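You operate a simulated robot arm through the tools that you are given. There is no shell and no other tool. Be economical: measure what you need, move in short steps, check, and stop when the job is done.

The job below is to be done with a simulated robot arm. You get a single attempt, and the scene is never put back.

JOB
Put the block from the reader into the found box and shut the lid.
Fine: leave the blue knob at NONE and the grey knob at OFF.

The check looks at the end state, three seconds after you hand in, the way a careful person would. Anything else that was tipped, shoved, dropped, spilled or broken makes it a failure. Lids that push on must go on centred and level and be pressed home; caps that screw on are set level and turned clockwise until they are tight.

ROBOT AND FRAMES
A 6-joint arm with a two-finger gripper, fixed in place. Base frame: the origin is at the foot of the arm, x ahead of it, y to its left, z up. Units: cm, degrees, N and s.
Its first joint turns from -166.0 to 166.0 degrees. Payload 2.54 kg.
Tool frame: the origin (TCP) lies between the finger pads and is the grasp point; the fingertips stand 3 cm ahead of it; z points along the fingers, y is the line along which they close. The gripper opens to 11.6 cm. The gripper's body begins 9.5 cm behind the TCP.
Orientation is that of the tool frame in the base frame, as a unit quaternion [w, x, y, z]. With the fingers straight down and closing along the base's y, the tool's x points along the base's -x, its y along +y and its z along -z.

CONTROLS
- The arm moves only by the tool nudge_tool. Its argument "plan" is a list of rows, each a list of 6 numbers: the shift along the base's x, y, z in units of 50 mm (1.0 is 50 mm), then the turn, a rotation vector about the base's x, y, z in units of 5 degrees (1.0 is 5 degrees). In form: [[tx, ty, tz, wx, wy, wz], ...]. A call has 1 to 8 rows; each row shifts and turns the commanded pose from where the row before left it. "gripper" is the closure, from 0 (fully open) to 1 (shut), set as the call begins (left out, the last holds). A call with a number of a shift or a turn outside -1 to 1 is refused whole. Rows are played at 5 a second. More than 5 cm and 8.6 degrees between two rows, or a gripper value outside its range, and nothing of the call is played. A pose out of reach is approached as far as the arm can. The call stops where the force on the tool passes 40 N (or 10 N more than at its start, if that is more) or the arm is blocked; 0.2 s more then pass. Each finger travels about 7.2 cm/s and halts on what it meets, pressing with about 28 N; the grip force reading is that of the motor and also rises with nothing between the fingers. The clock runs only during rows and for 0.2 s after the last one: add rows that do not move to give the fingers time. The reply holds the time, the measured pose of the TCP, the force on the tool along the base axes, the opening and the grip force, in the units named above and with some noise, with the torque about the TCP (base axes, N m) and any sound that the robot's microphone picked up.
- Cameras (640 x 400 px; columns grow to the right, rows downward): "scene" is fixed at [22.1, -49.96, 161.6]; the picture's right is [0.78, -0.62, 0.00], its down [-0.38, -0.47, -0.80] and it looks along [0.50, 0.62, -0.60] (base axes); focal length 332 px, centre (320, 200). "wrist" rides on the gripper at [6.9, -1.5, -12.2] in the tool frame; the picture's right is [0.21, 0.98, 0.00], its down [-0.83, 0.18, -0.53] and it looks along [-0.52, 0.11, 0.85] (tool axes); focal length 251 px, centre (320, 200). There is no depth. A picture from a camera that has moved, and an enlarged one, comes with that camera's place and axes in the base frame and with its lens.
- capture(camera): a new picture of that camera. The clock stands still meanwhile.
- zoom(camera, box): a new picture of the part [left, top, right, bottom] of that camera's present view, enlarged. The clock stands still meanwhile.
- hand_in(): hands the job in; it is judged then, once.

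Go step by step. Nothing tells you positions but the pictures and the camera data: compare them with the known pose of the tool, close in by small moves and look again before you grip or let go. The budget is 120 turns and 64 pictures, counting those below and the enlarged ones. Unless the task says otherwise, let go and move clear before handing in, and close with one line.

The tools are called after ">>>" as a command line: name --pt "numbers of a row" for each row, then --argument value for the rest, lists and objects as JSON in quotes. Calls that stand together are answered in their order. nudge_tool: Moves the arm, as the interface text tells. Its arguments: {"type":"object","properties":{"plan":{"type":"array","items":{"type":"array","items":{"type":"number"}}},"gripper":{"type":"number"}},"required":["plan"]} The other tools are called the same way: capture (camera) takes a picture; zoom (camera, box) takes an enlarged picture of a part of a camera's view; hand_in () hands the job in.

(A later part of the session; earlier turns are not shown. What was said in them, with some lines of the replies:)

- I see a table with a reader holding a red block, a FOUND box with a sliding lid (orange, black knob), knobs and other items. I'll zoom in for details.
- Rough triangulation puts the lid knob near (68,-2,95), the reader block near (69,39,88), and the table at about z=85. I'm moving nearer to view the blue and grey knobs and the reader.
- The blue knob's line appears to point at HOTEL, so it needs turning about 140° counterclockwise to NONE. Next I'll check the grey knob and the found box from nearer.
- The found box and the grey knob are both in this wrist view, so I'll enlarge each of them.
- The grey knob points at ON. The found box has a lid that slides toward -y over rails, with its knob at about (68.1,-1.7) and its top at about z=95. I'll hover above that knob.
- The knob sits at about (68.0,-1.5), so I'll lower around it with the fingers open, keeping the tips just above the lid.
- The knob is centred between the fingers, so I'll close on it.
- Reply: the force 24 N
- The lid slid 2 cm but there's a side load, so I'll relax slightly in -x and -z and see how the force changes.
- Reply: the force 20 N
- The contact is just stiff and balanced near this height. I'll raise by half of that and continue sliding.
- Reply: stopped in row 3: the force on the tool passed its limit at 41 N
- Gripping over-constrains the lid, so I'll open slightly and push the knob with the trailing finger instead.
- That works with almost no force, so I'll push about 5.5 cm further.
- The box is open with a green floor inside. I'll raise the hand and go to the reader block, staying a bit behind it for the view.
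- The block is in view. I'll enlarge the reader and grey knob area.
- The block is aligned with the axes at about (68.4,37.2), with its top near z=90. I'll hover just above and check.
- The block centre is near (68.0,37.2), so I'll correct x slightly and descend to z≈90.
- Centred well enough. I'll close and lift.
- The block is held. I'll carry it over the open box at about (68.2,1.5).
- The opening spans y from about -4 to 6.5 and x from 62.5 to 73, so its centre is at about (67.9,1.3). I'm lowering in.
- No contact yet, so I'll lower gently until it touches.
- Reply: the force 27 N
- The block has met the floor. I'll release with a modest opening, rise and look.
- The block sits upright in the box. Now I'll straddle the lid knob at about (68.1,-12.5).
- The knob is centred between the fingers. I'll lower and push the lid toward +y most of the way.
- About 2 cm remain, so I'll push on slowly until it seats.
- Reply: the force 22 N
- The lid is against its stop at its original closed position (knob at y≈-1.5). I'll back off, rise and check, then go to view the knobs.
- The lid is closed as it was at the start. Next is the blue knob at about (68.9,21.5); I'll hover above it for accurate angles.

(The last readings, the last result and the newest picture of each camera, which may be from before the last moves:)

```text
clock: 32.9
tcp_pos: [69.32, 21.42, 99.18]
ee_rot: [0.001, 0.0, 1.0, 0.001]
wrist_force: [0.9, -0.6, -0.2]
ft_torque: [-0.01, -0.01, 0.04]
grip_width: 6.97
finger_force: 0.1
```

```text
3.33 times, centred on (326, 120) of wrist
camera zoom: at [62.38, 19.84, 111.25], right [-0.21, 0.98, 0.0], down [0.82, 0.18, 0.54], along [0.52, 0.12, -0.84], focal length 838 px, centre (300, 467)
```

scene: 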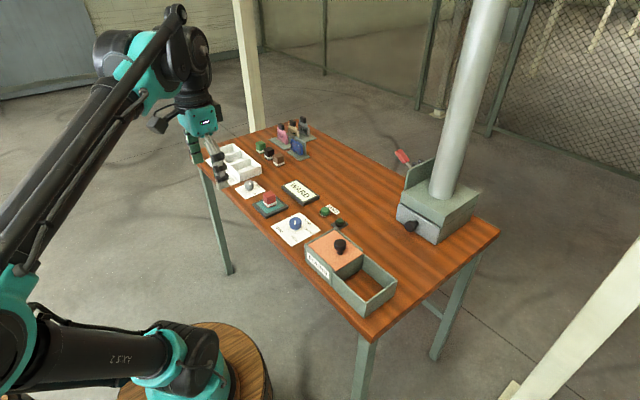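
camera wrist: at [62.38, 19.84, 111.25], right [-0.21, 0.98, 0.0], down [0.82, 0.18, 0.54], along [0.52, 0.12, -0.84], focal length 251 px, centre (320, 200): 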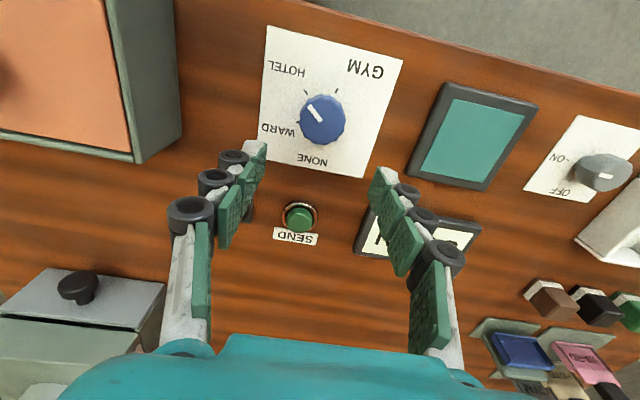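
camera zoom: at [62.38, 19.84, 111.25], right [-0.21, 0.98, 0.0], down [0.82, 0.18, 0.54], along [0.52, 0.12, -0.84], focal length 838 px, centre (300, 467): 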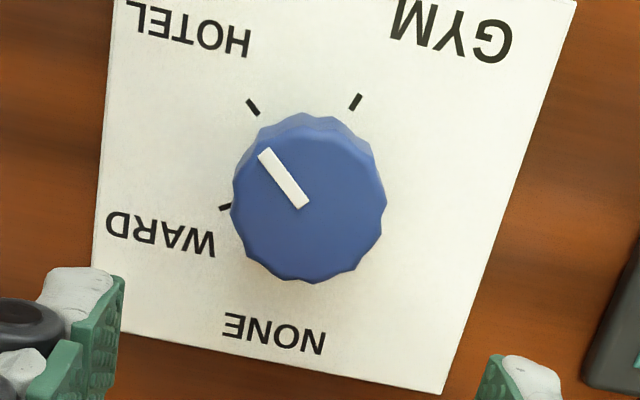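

The blue pointer is at HOTEL (~131°), the knob axis is near (68.6,21.6), and NONE is at ~0° (toward +x). I'll pre-rotate the hand about -65°, so one grip can cover the whole turn.

>>> nudge_tool --pt "-0.02 0.01 0 0 0 -1" --pt "-0.02 0.01 0 0 0 -1" --pt "-0.02 0.01 0 0 0 -1" --pt "-0.02 0 0 0 0 -1" --pt "-0.02 0 0 0 0 -1" --pt "-0.02 0 0 0 0 -1" --pt "-0.01 0 0 0 0 -1" --pt "0 0 0 0 0 -1"

>>> nudge_tool --pt "0 0 0 0 0 -1" --pt "0 0 0 0 0 -1" --pt "0 0 0 0 0 -1" --pt "0 0 0 0 0 -1" --pt "0 0 0 0 0 -1" --pt "0 0 -0.5 0 0 0" --pt "0 0 -0.5 0 0 0" --pt "0 0 0 0 0 0" --gripper 0.3

>>> capture --camera "wrist"

>>> zoom --camera "scene" --box '[250, 180, 340, 260]'

```text
clock: 34.7
tcp_pos: [68.28, 21.54, 99.17]
ee_rot: [0.001, 0.343, 0.939, 0.0]
wrist_force: [-0.3, -0.2, 0.1]
ft_torque: [0.01, -0.02, -0.06]
grip_width: 6.97
finger_force: 0.1
```

```text
clock: 36.5
tcp_pos: [68.38, 21.73, 93.96]
ee_rot: [0.001, 0.537, 0.843, 0.0]
wrist_force: [-1.0, -0.4, -0.9]
ft_torque: [-0.01, -0.02, 0.02]
grip_width: 8.14
finger_force: 0.1
```

```text
22 pictures are left
camera wrist: at [64.04, 27.29, 106.16], right [0.79, 0.61, 0.0], down [0.51, -0.67, 0.54], along [0.33, -0.43, -0.84], focal length 251 px, centre (320, 200)
```

wrist: 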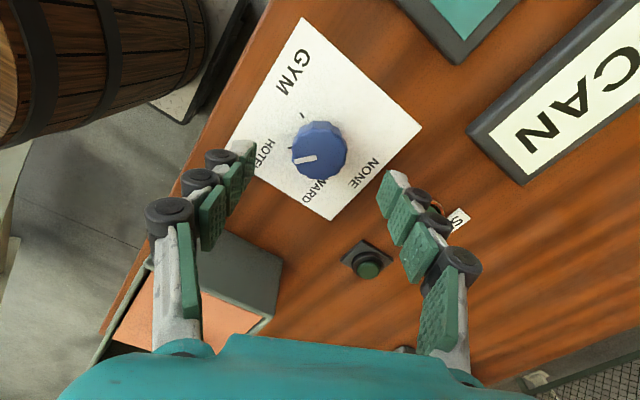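

```text
5.00 times, centred on (295, 220) of scene
camera zoom: at [22.1, -49.96, 161.6], right [0.78, -0.62, 0.0], down [-0.38, -0.47, -0.8], along [0.5, 0.62, -0.6], focal length 1662 px, centre (445, 100)
```

zoom: 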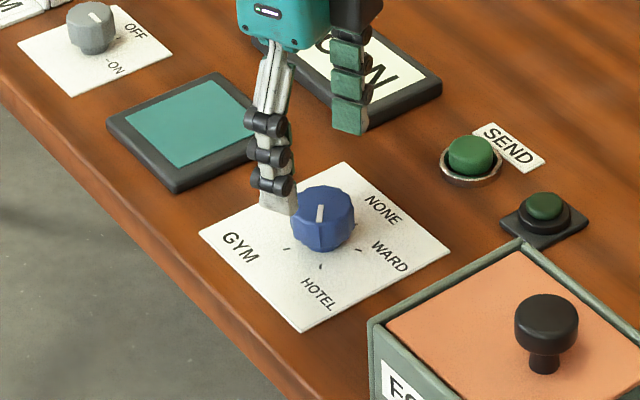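

The knob axis is consistent at (68.6,21.5). I'll descend to z≈89 and check.

>>> nudge_tool --pt "0.03 -0.04 -0.4 0 0 0" --pt "0 0 -0.4 0 0 0" --pt "0 0 -0.2 0 0 0" --pt "0 0 0 0 0 0"

>>> capture --camera "wrist"

>>> zoom --camera "scene" --box '[260, 190, 330, 250]'

```text
clock: 37.5
tcp_pos: [68.39, 21.31, 89.05]
ee_rot: [0.001, 0.538, 0.843, 0.001]
wrist_force: [-0.8, -0.2, -0.1]
ft_torque: [-0.01, 0.03, 0.0]
grip_width: 8.13
finger_force: 0.0
```

```text
20 pictures are left
camera wrist: at [64.02, 26.88, 101.15], right [0.79, 0.61, 0.0], down [0.51, -0.67, 0.54], along [0.33, -0.43, -0.84], focal length 251 px, centre (320, 200)
```

wrist: 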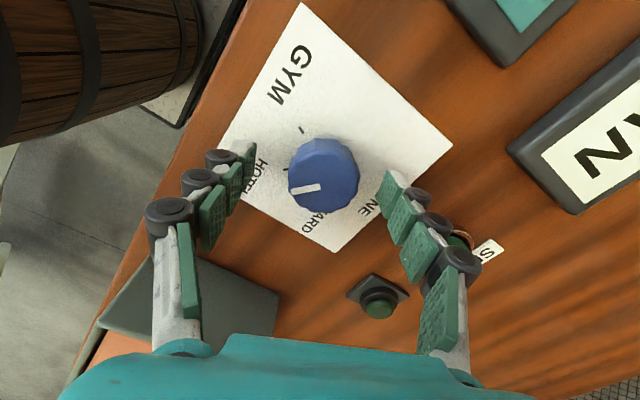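

```text
6.67 times, centred on (295, 220) of scene
camera zoom: at [22.1, -49.96, 161.6], right [0.78, -0.62, 0.0], down [-0.38, -0.47, -0.8], along [0.5, 0.62, -0.6], focal length 2216 px, centre (487, 67)
```

zoom: 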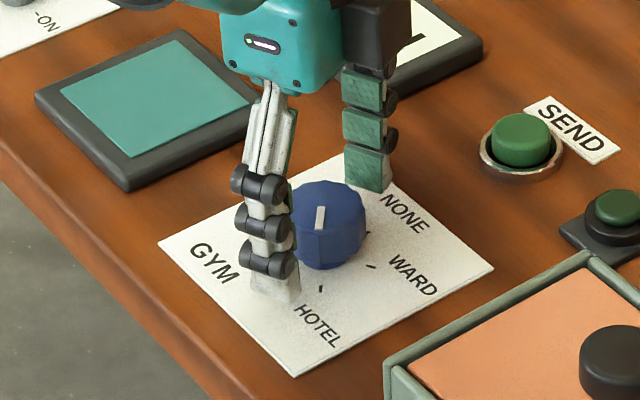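

It's aligned, so I'll grip and turn the first 30° counterclockwise.

>>> nudge_tool --pt "0.02 0.04 -0.04 0 0 0" --pt "0 0 0 0 0 0" --pt "0 0 0 0 0 0" --pt "0 0 0 0 0 0" --gripper 0.8

>>> nudge_tool --pt "0 0 0 0 0 1" --pt "0 0 0 0 0 1" --pt "0 0 0 0 0 1" --pt "0 0 0 0 0 1" --pt "0 0 0 0 0 1" --pt "0 0 0 0 0 1"

>>> capture --camera "wrist"

```text
clock: 38.5
tcp_pos: [68.53, 21.45, 88.81]
ee_rot: [0.0, 0.537, 0.843, 0.0]
wrist_force: [3.5, 1.3, 1.0]
ft_torque: [0.05, -0.22, 0.0]
grip_width: 4.06
finger_force: 45.8
```

```text
clock: 39.9
tcp_pos: [68.49, 21.51, 88.78]
ee_rot: [0.002, 0.301, 0.954, 0.001]
wrist_force: [17.0, -0.3, 7.0]
ft_torque: [0.05, -0.14, 0.03]
grip_width: 4.07
finger_force: 45.0
```

```text
18 pictures are left
camera wrist: at [61.95, 24.1, 100.97], right [0.38, 0.92, 0.0], down [0.78, -0.32, 0.54], along [0.5, -0.21, -0.84], focal length 251 px, centre (320, 200)
```

wrist: 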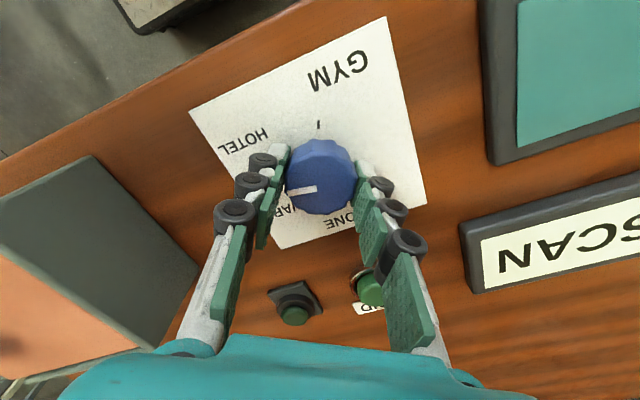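

The knob turns with the gripper. I'll continue in batches with a tiny x relief.

>>> nudge_tool --pt "0.01 0 0 0 0 1" --pt "0 0 0 0 0 1" --pt "0 0 0 0 0 1" --pt "0 0 0 0 0 1" --pt "0 0 0 0 0 1" --pt "0 0 0 0 0 1" --pt "0 0 0 0 0 1"

```text
clock: 41.5
tcp_pos: [68.53, 21.43, 88.85]
ee_rot: [0.001, -0.001, 1.0, 0.0]
wrist_force: [2.0, 1.9, -34.1]
ft_torque: [-0.38, 0.35, -0.01]
grip_width: 4.05
finger_force: 44.5
```

65° done, so it should be at WARD. I'll relieve z and continue.

>>> nudge_tool --pt "0 0 -0.012 0 0 0" --pt "0 0 0 0 0 1" --pt "0 0 0 0 0 1" --pt "0 0 0 0 0 1" --pt "0 0 0 0 0 1" --pt "0 0 0 0 0 1" --pt "0 0 0 0 0 1" --pt "0 0 0 0 0 1"

```text
clock: 43.3
tcp_pos: [68.54, 21.57, 88.8]
ee_rot: [0.0, -0.301, 0.953, 0.001]
wrist_force: [0.1, 6.4, -1.9]
ft_torque: [0.17, -0.05, 0.0]
grip_width: 4.04
finger_force: 45.2
```

Now 100° total. I'll do the last 30° and look.

>>> nudge_tool --pt "0 0 0 0 0 1" --pt "0 0 0 0 0 1" --pt "0 0 0 0 0 1" --pt "0 0 0 0 0 1" --pt "0 0 0 0 0 1" --pt "0 0 0 0 0 1"

>>> capture --camera "wrist"

```text
clock: 44.7
tcp_pos: [68.55, 21.5, 88.86]
ee_rot: [-0.001, -0.538, 0.843, 0.002]
wrist_force: [-20.6, 15.0, -28.6]
ft_torque: [0.59, 0.19, -0.02]
grip_width: 4.04
finger_force: 45.0
```

```text
17 pictures are left
camera wrist: at [67.0, 14.55, 100.96], right [-0.98, 0.22, 0.0], down [0.18, 0.82, 0.54], along [0.11, 0.52, -0.84], focal length 251 px, centre (320, 200)
```

wrist: 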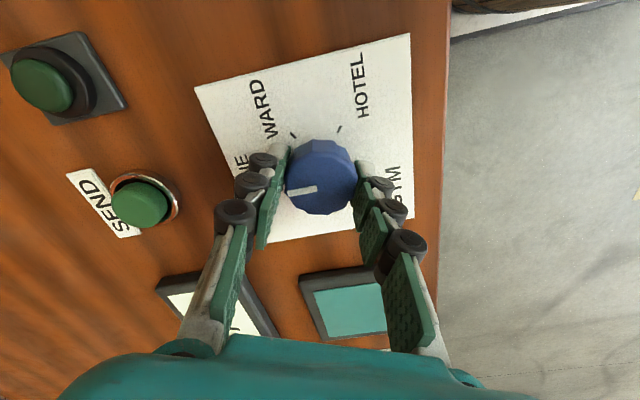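

The pointer is now at about +x, toward NONE. I'll release, lift and check.

>>> nudge_tool --pt "0 0 -0.01 0 0 0" --pt "0 0 0 0 0 0"

>>> nudge_tool --pt "0 0 0 0 0 0" --pt "0 0 0 0 0 0" --pt "0 0 0 0 0 0" --pt "0 0 0.6 0 0 0" --pt "0 0 0.9 0 0 0" --pt "0 0 0.5 0 0 0" --gripper 0.3

>>> zoom --camera "wrist" --box '[224, 60, 416, 180]'

```text
clock: 45.3
tcp_pos: [68.55, 21.55, 88.78]
ee_rot: [0.0, -0.538, 0.843, 0.001]
wrist_force: [-21.2, 13.2, -29.6]
ft_torque: [0.25, 0.55, 0.01]
grip_width: 4.02
finger_force: 45.2
```

```text
clock: 46.7
tcp_pos: [68.61, 21.26, 98.83]
ee_rot: [0.0, -0.537, 0.844, 0.002]
wrist_force: [-0.1, 0.7, -0.3]
ft_torque: [-0.01, 0.02, 0.02]
grip_width: 8.13
finger_force: 0.0
```

```text
3.33 times, centred on (320, 120) of wrist
camera zoom: at [66.96, 14.31, 110.92], right [-0.98, 0.22, 0.0], down [0.18, 0.82, 0.54], along [0.12, 0.52, -0.84], focal length 838 px, centre (320, 467)
```

zoom: 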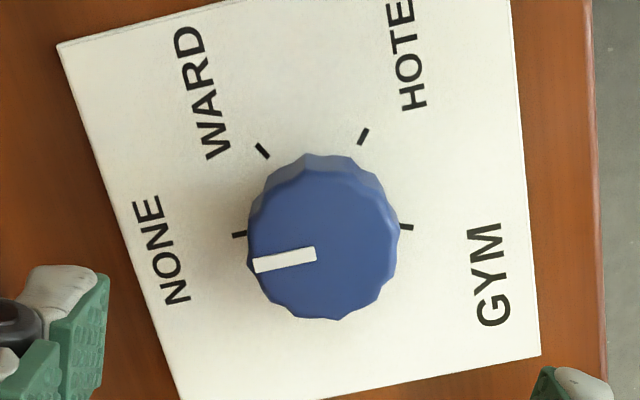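

Blue is on NONE (pointer within a degree or so of its tick). Next I'll rotate the hand back to straight while moving over the grey knob at about (67.3,51.5).

>>> nudge_tool --pt "0 0.4 0 0 0 -1" --pt "0 0.46 0 0 0 -1" --pt "0 0.46 0 0 0 -1" --pt "0 0.46 0 0 0 -1" --pt "0 0.46 0 0 0 -1" --pt "0 0.46 0 0 0 -1" --pt "0 0.46 0 0 0 -1" --pt "0 0.46 0 0 0 -1"

>>> nudge_tool --pt "-0.05 0.46 0 0 0 -1" --pt "-0.05 0.46 0 0 0 -1" --pt "-0.05 0.46 0 0 0 -1" --pt "-0.05 0.46 0 0 0 -1" --pt "-0.05 0.46 0 0 0 -1" --pt "0 0 0 0 0 0"

>>> capture --camera "wrist"

```text
clock: 48.5
tcp_pos: [68.47, 39.47, 99.1]
ee_rot: [0.0, -0.216, 0.976, 0.001]
wrist_force: [0.5, 1.3, -0.9]
ft_torque: [0.03, -0.02, -0.01]
grip_width: 8.13
finger_force: 0.0
```

```text
clock: 49.9
tcp_pos: [67.08, 51.01, 98.92]
ee_rot: [0.001, 0.001, 1.0, 0.001]
wrist_force: [-0.7, 0.9, 0.5]
ft_torque: [-0.01, -0.02, -0.01]
grip_width: 8.12
finger_force: 0.1
```

```text
15 pictures are left
camera wrist: at [60.08, 49.45, 111.02], right [-0.21, 0.98, 0.0], down [0.82, 0.18, 0.54], along [0.52, 0.12, -0.84], focal length 251 px, centre (320, 200)
```

wrist: 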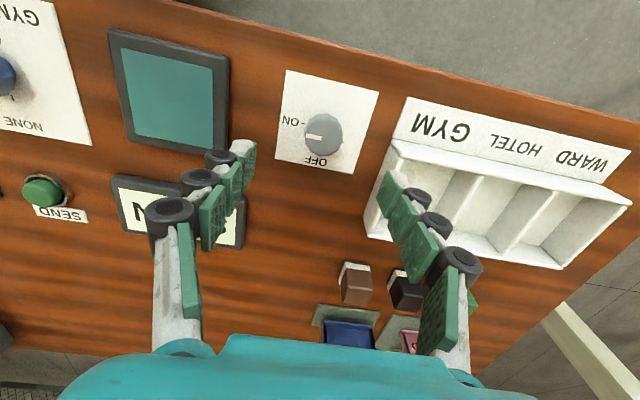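

>>> zoom --camera "wrist" --box '[260, 62, 404, 182]'

```text
3.33 times, centred on (332, 122) of wrist
camera zoom: at [60.08, 49.45, 111.02], right [-0.21, 0.98, 0.0], down [0.82, 0.18, 0.54], along [0.52, 0.12, -0.84], focal length 838 px, centre (280, 460)
```

zoom: 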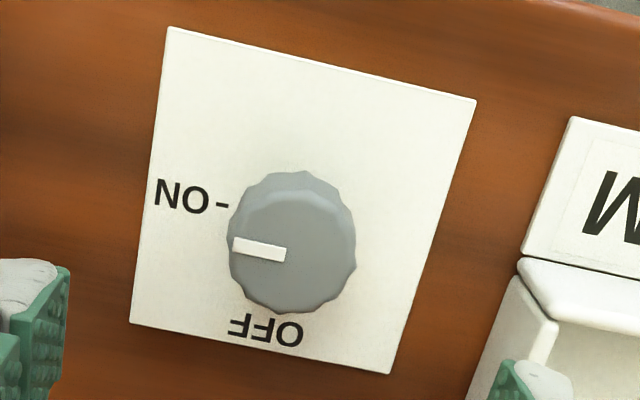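

The grey pointer is at ON (~90°) and OFF is at ~0° (+x), with the axis near (67.4,51.5). I'll pre-rotate -45° and descend partway.

>>> nudge_tool --pt "0.07 0.1 0 0 0 -1" --pt "0 0 0 0 0 -1" --pt "0 0 0 0 0 -1" --pt "0 0 0 0 0 -1" --pt "0 0 0 0 0 -1" --pt "0 0 0 0 0 -1" --pt "0 0 0 0 0 -1" --pt "0 0 0 0 0 -1"

>>> nudge_tool --pt "0 0 0 0 0 -1" --pt "0 0 -0.6 0 0 0" --pt "0 0 -0.5 0 0 0" --pt "0 0 0 0 0 0"

>>> capture --camera "wrist"

```text
clock: 51.7
tcp_pos: [67.72, 51.61, 98.81]
ee_rot: [0.001, 0.342, 0.94, 0.0]
wrist_force: [0.5, 0.1, 0.0]
ft_torque: [-0.02, 0.02, -0.02]
grip_width: 8.12
finger_force: 0.0
```

```text
clock: 52.7
tcp_pos: [67.71, 51.7, 93.17]
ee_rot: [0.001, 0.383, 0.924, 0.0]
wrist_force: [0.0, -0.1, -0.1]
ft_torque: [-0.04, 0.01, -0.01]
grip_width: 8.13
finger_force: 0.1
```

```text
13 pictures are left
camera wrist: at [61.66, 55.44, 105.36], right [0.54, 0.84, 0.0], down [0.71, -0.46, 0.54], along [0.45, -0.29, -0.84], focal length 251 px, centre (320, 200)
```

wrist: 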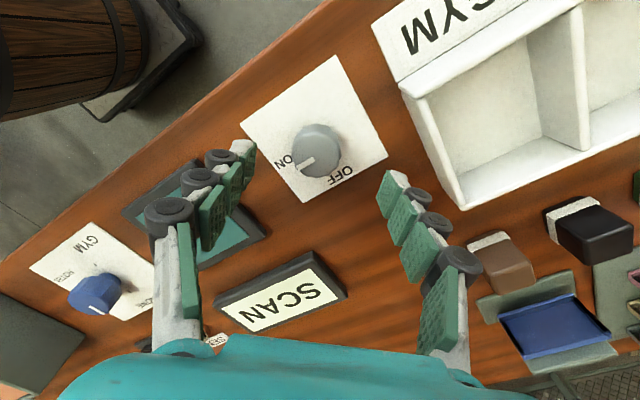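

The axis is at (67.4,51.55). I'll correct and descend to z≈88.9.

>>> nudge_tool --pt "-0.05 -0.03 -0.4 0 0 0" --pt "0 0 -0.3 0 0 0" --pt "0 0 -0.16 0 0 0" --pt "0 0 0 0 0 0"

>>> capture --camera "wrist"

```text
clock: 53.7
tcp_pos: [67.47, 51.53, 88.94]
ee_rot: [0.001, 0.383, 0.924, 0.001]
wrist_force: [0.4, 0.3, 0.2]
ft_torque: [0.0, 0.0, 0.0]
grip_width: 8.13
finger_force: 0.0
```

```text
12 pictures are left
camera wrist: at [61.36, 55.22, 101.13], right [0.54, 0.84, 0.0], down [0.71, -0.46, 0.54], along [0.45, -0.29, -0.84], focal length 251 px, centre (320, 200)
```

wrist: 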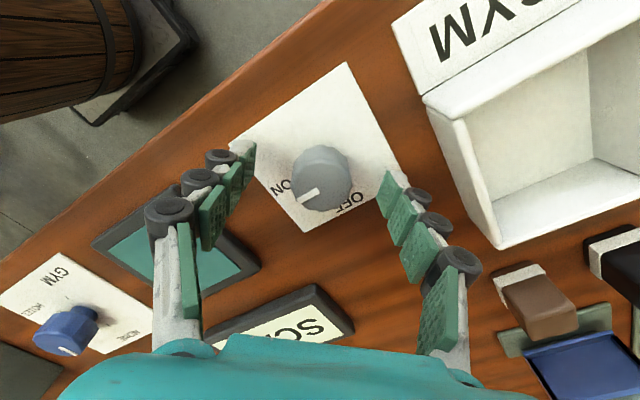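

It's aligned, so I'll grip and turn 35° counterclockwise first.

>>> nudge_tool --pt "-0.01 -0.02 0 0 0 0" --pt "0 0 0 0 0 0" --pt "0 0 0 0 0 0" --pt "0 0 0 0 0 0" --gripper 0.8

>>> nudge_tool --pt "0 0 0 0 0 1" --pt "0 0 0 0 0 1" --pt "0 0 0 0 0 1" --pt "0 0 0 0 0 1" --pt "0 0 0 0 0 1" --pt "0 0 0 0 0 1" --pt "0 0 0 0 0 1"

```text
clock: 54.7
tcp_pos: [67.54, 51.44, 88.95]
ee_rot: [0.001, 0.383, 0.924, 0.001]
wrist_force: [23.5, 24.3, 16.6]
ft_torque: [1.01, -0.82, 0.01]
grip_width: 3.41
finger_force: 44.9
```

```text
clock: 55.2
tcp_pos: [67.47, 51.44, 89.09]
ee_rot: [0.003, 0.332, 0.943, 0.003]
wrist_force: [5.6, 9.2, -0.3]
ft_torque: [-0.02, 0.16, -0.03]
grip_width: 3.41
finger_force: 45.2
stopped in row 2: the force on the tool passed its limit at 49 N (the readings are from after the stop); the commanded pose is now the measured one
```

The grip was slightly off-centre. I'll relieve it toward (+x,+y) and continue.

>>> nudge_tool --pt "0.01 0.015 0 0 0 0" --pt "0 0 0 0 0 1" --pt "0 0 0 0 0 1" --pt "0 0 0 0 0 1" --pt "0 0 0 0 0 1" --pt "0 0 0 0 0 1" --pt "0 0 0 0 0 1"

```text
clock: 56.8
tcp_pos: [67.43, 51.41, 88.91]
ee_rot: [0.001, 0.076, 0.997, 0.002]
wrist_force: [-9.2, -9.1, -21.4]
ft_torque: [-0.35, 0.97, 0.01]
grip_width: 3.41
finger_force: 45.4
```

36° turned so far. Continuing.

>>> nudge_tool --pt "0 0 0 0 0 1" --pt "0 0 0 0 0 1" --pt "0 0 0 0 0 1" --pt "0 0 0 0 0 1" --pt "0 0 0 0 0 1" --pt "0 0 0 0 0 1" --pt "0 0 0 0 0 1"

>>> capture --camera "wrist"

```text
clock: 58.4
tcp_pos: [67.57, 51.5, 89.09]
ee_rot: [0.001, -0.228, 0.974, 0.003]
wrist_force: [-3.7, -21.6, -21.0]
ft_torque: [-0.81, -0.01, -0.01]
grip_width: 3.42
finger_force: 44.4
```

```text
11 pictures are left
camera wrist: at [61.95, 46.92, 101.13], right [-0.62, 0.78, 0.01], down [0.66, 0.53, 0.54], along [0.42, 0.34, -0.84], focal length 251 px, centre (320, 200)
```

wrist: 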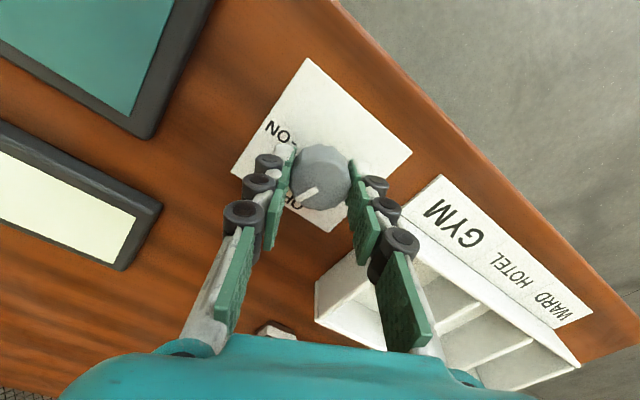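

71° turned and about 18–19° left. I'll relieve y slightly and finish.

>>> nudge_tool --pt "0 -0.01 -0.01 0 0 0" --pt "0 0 0 0 0 1" --pt "0 0 0 0 0 1" --pt "0 0 0 0 0 1" --pt "0 0 0 0 0 0.7"

```text
clock: 59.6
tcp_pos: [67.51, 51.4, 89.01]
ee_rot: [0.0, -0.382, 0.924, 0.004]
wrist_force: [1.9, -1.8, -2.2]
ft_torque: [0.21, -0.14, 0.0]
grip_width: 3.4
finger_force: 44.3
```

I'll release, lift and check.

>>> nudge_tool --pt "0 0 0 0 0 0" --pt "0 0 0 0 0 0" --pt "0 0 0 0 0 0" --pt "0 0 0.6 0 0 0" --pt "0 0 0.9 0 0 0" --pt "0 0 0.5 0 0 0" --gripper 0.3

>>> zoom --camera "wrist" --box '[224, 60, 416, 180]'

```text
clock: 61.0
tcp_pos: [67.65, 51.75, 98.87]
ee_rot: [0.0, -0.381, 0.924, 0.003]
wrist_force: [0.8, 0.4, 0.5]
ft_torque: [0.01, 0.0, -0.01]
grip_width: 8.11
finger_force: 0.0
```

```text
3.33 times, centred on (320, 120) of wrist
camera zoom: at [63.83, 45.65, 110.97], right [-0.84, 0.54, 0.01], down [0.46, 0.71, 0.54], along [0.29, 0.45, -0.84], focal length 838 px, centre (320, 467)
```

zoom: 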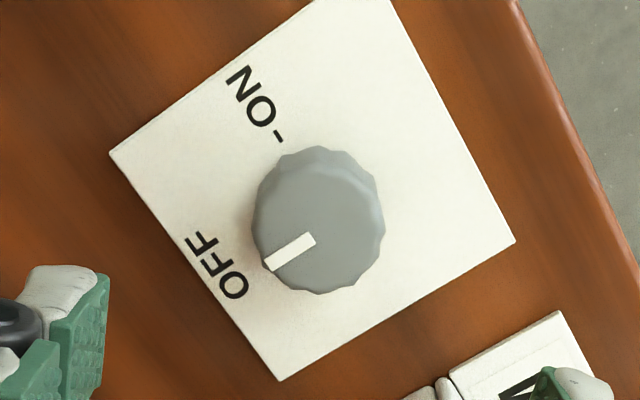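

The grey pointer is at ~0°, toward OFF. I'll move the hand clear to a place where the hidden OFF tick should be visible, and verify.

>>> nudge_tool --pt "0 -0.6 0.5 0 0 -1" --pt "0 -0.7 0.5 0 0 -1" --pt "0 -0.7 0.3 0 0 -1" --pt "0 -0.8 0 0 0 -1" --pt "0 -0.8 0 0 0 -1" --pt "0 -0.8 0 0 0 -1" --pt "0 -0.8 0 0 0 -1" --pt "0 -0.8 0 0 0 -1"

>>> zoom --camera "scene" --box '[220, 160, 320, 250]'

>>> capture --camera "wrist"

```text
clock: 62.8
tcp_pos: [67.67, 21.51, 105.31]
ee_rot: [0.001, -0.041, 0.999, 0.003]
wrist_force: [0.3, 1.4, -0.5]
ft_torque: [-0.02, 0.03, -0.02]
grip_width: 8.09
finger_force: 0.0
```

```text
4.44 times, centred on (270, 205) of scene
camera zoom: at [22.1, -49.96, 161.6], right [0.78, -0.62, 0.0], down [-0.38, -0.47, -0.8], along [0.5, 0.62, -0.6], focal length 1478 px, centre (542, 178)
```

zoom: 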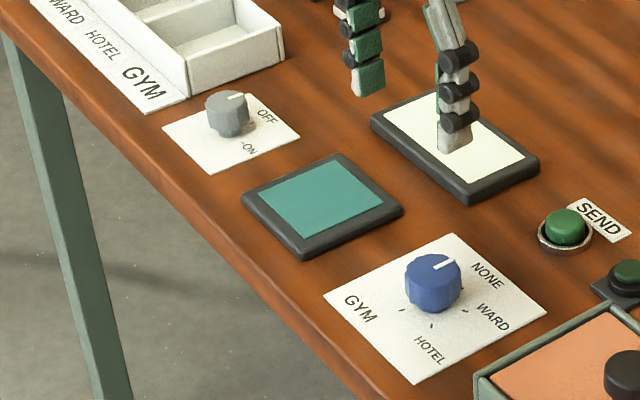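

```text
8 pictures are left
camera wrist: at [60.75, 19.38, 117.4], right [-0.29, 0.96, 0.01], down [0.81, 0.25, 0.54], along [0.51, 0.16, -0.84], focal length 251 px, centre (320, 200)
```

wrist: 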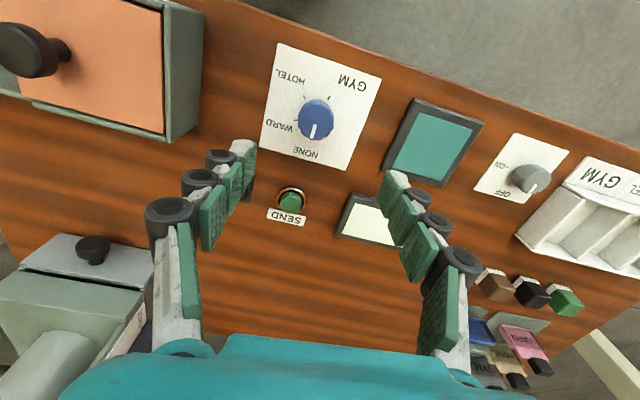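

The display has gone blank, consistent with OFF. One last enlarged look at the grey knob and the box.

>>> zoom --camera "wrist" --box '[470, 125, 582, 210]'

>>> zoom --camera "scene" --box '[270, 190, 400, 320]'

```text
4.71 times, centred on (526, 168) of wrist
camera zoom: at [60.75, 19.38, 117.4], right [-0.29, 0.96, 0.01], down [0.81, 0.25, 0.54], along [0.51, 0.16, -0.84], focal length 1183 px, centre (-649, 353)
```

zoom: 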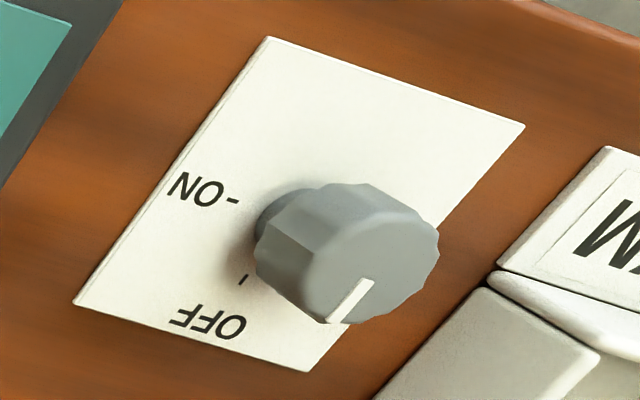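

```text
3.08 times, centred on (335, 255) of scene
camera zoom: at [22.1, -49.96, 161.6], right [0.78, -0.62, 0.0], down [-0.38, -0.47, -0.8], along [0.5, 0.62, -0.6], focal length 1023 px, centre (274, 31)
```

zoom: 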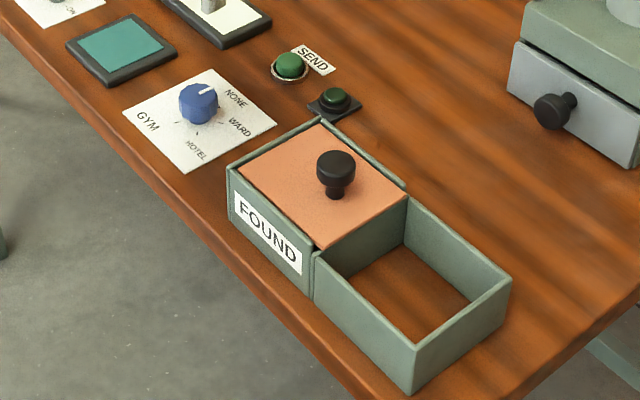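

The lid is shut with the block inside, blue is at NONE, grey is at OFF, and the hand is clear. Handing in.

>>> hand_in

```text
The job is handed in.
```

The block from the reader is in the FOUND box with its lid slid shut, the blue knob is at NONE and the grey knob is at OFF.
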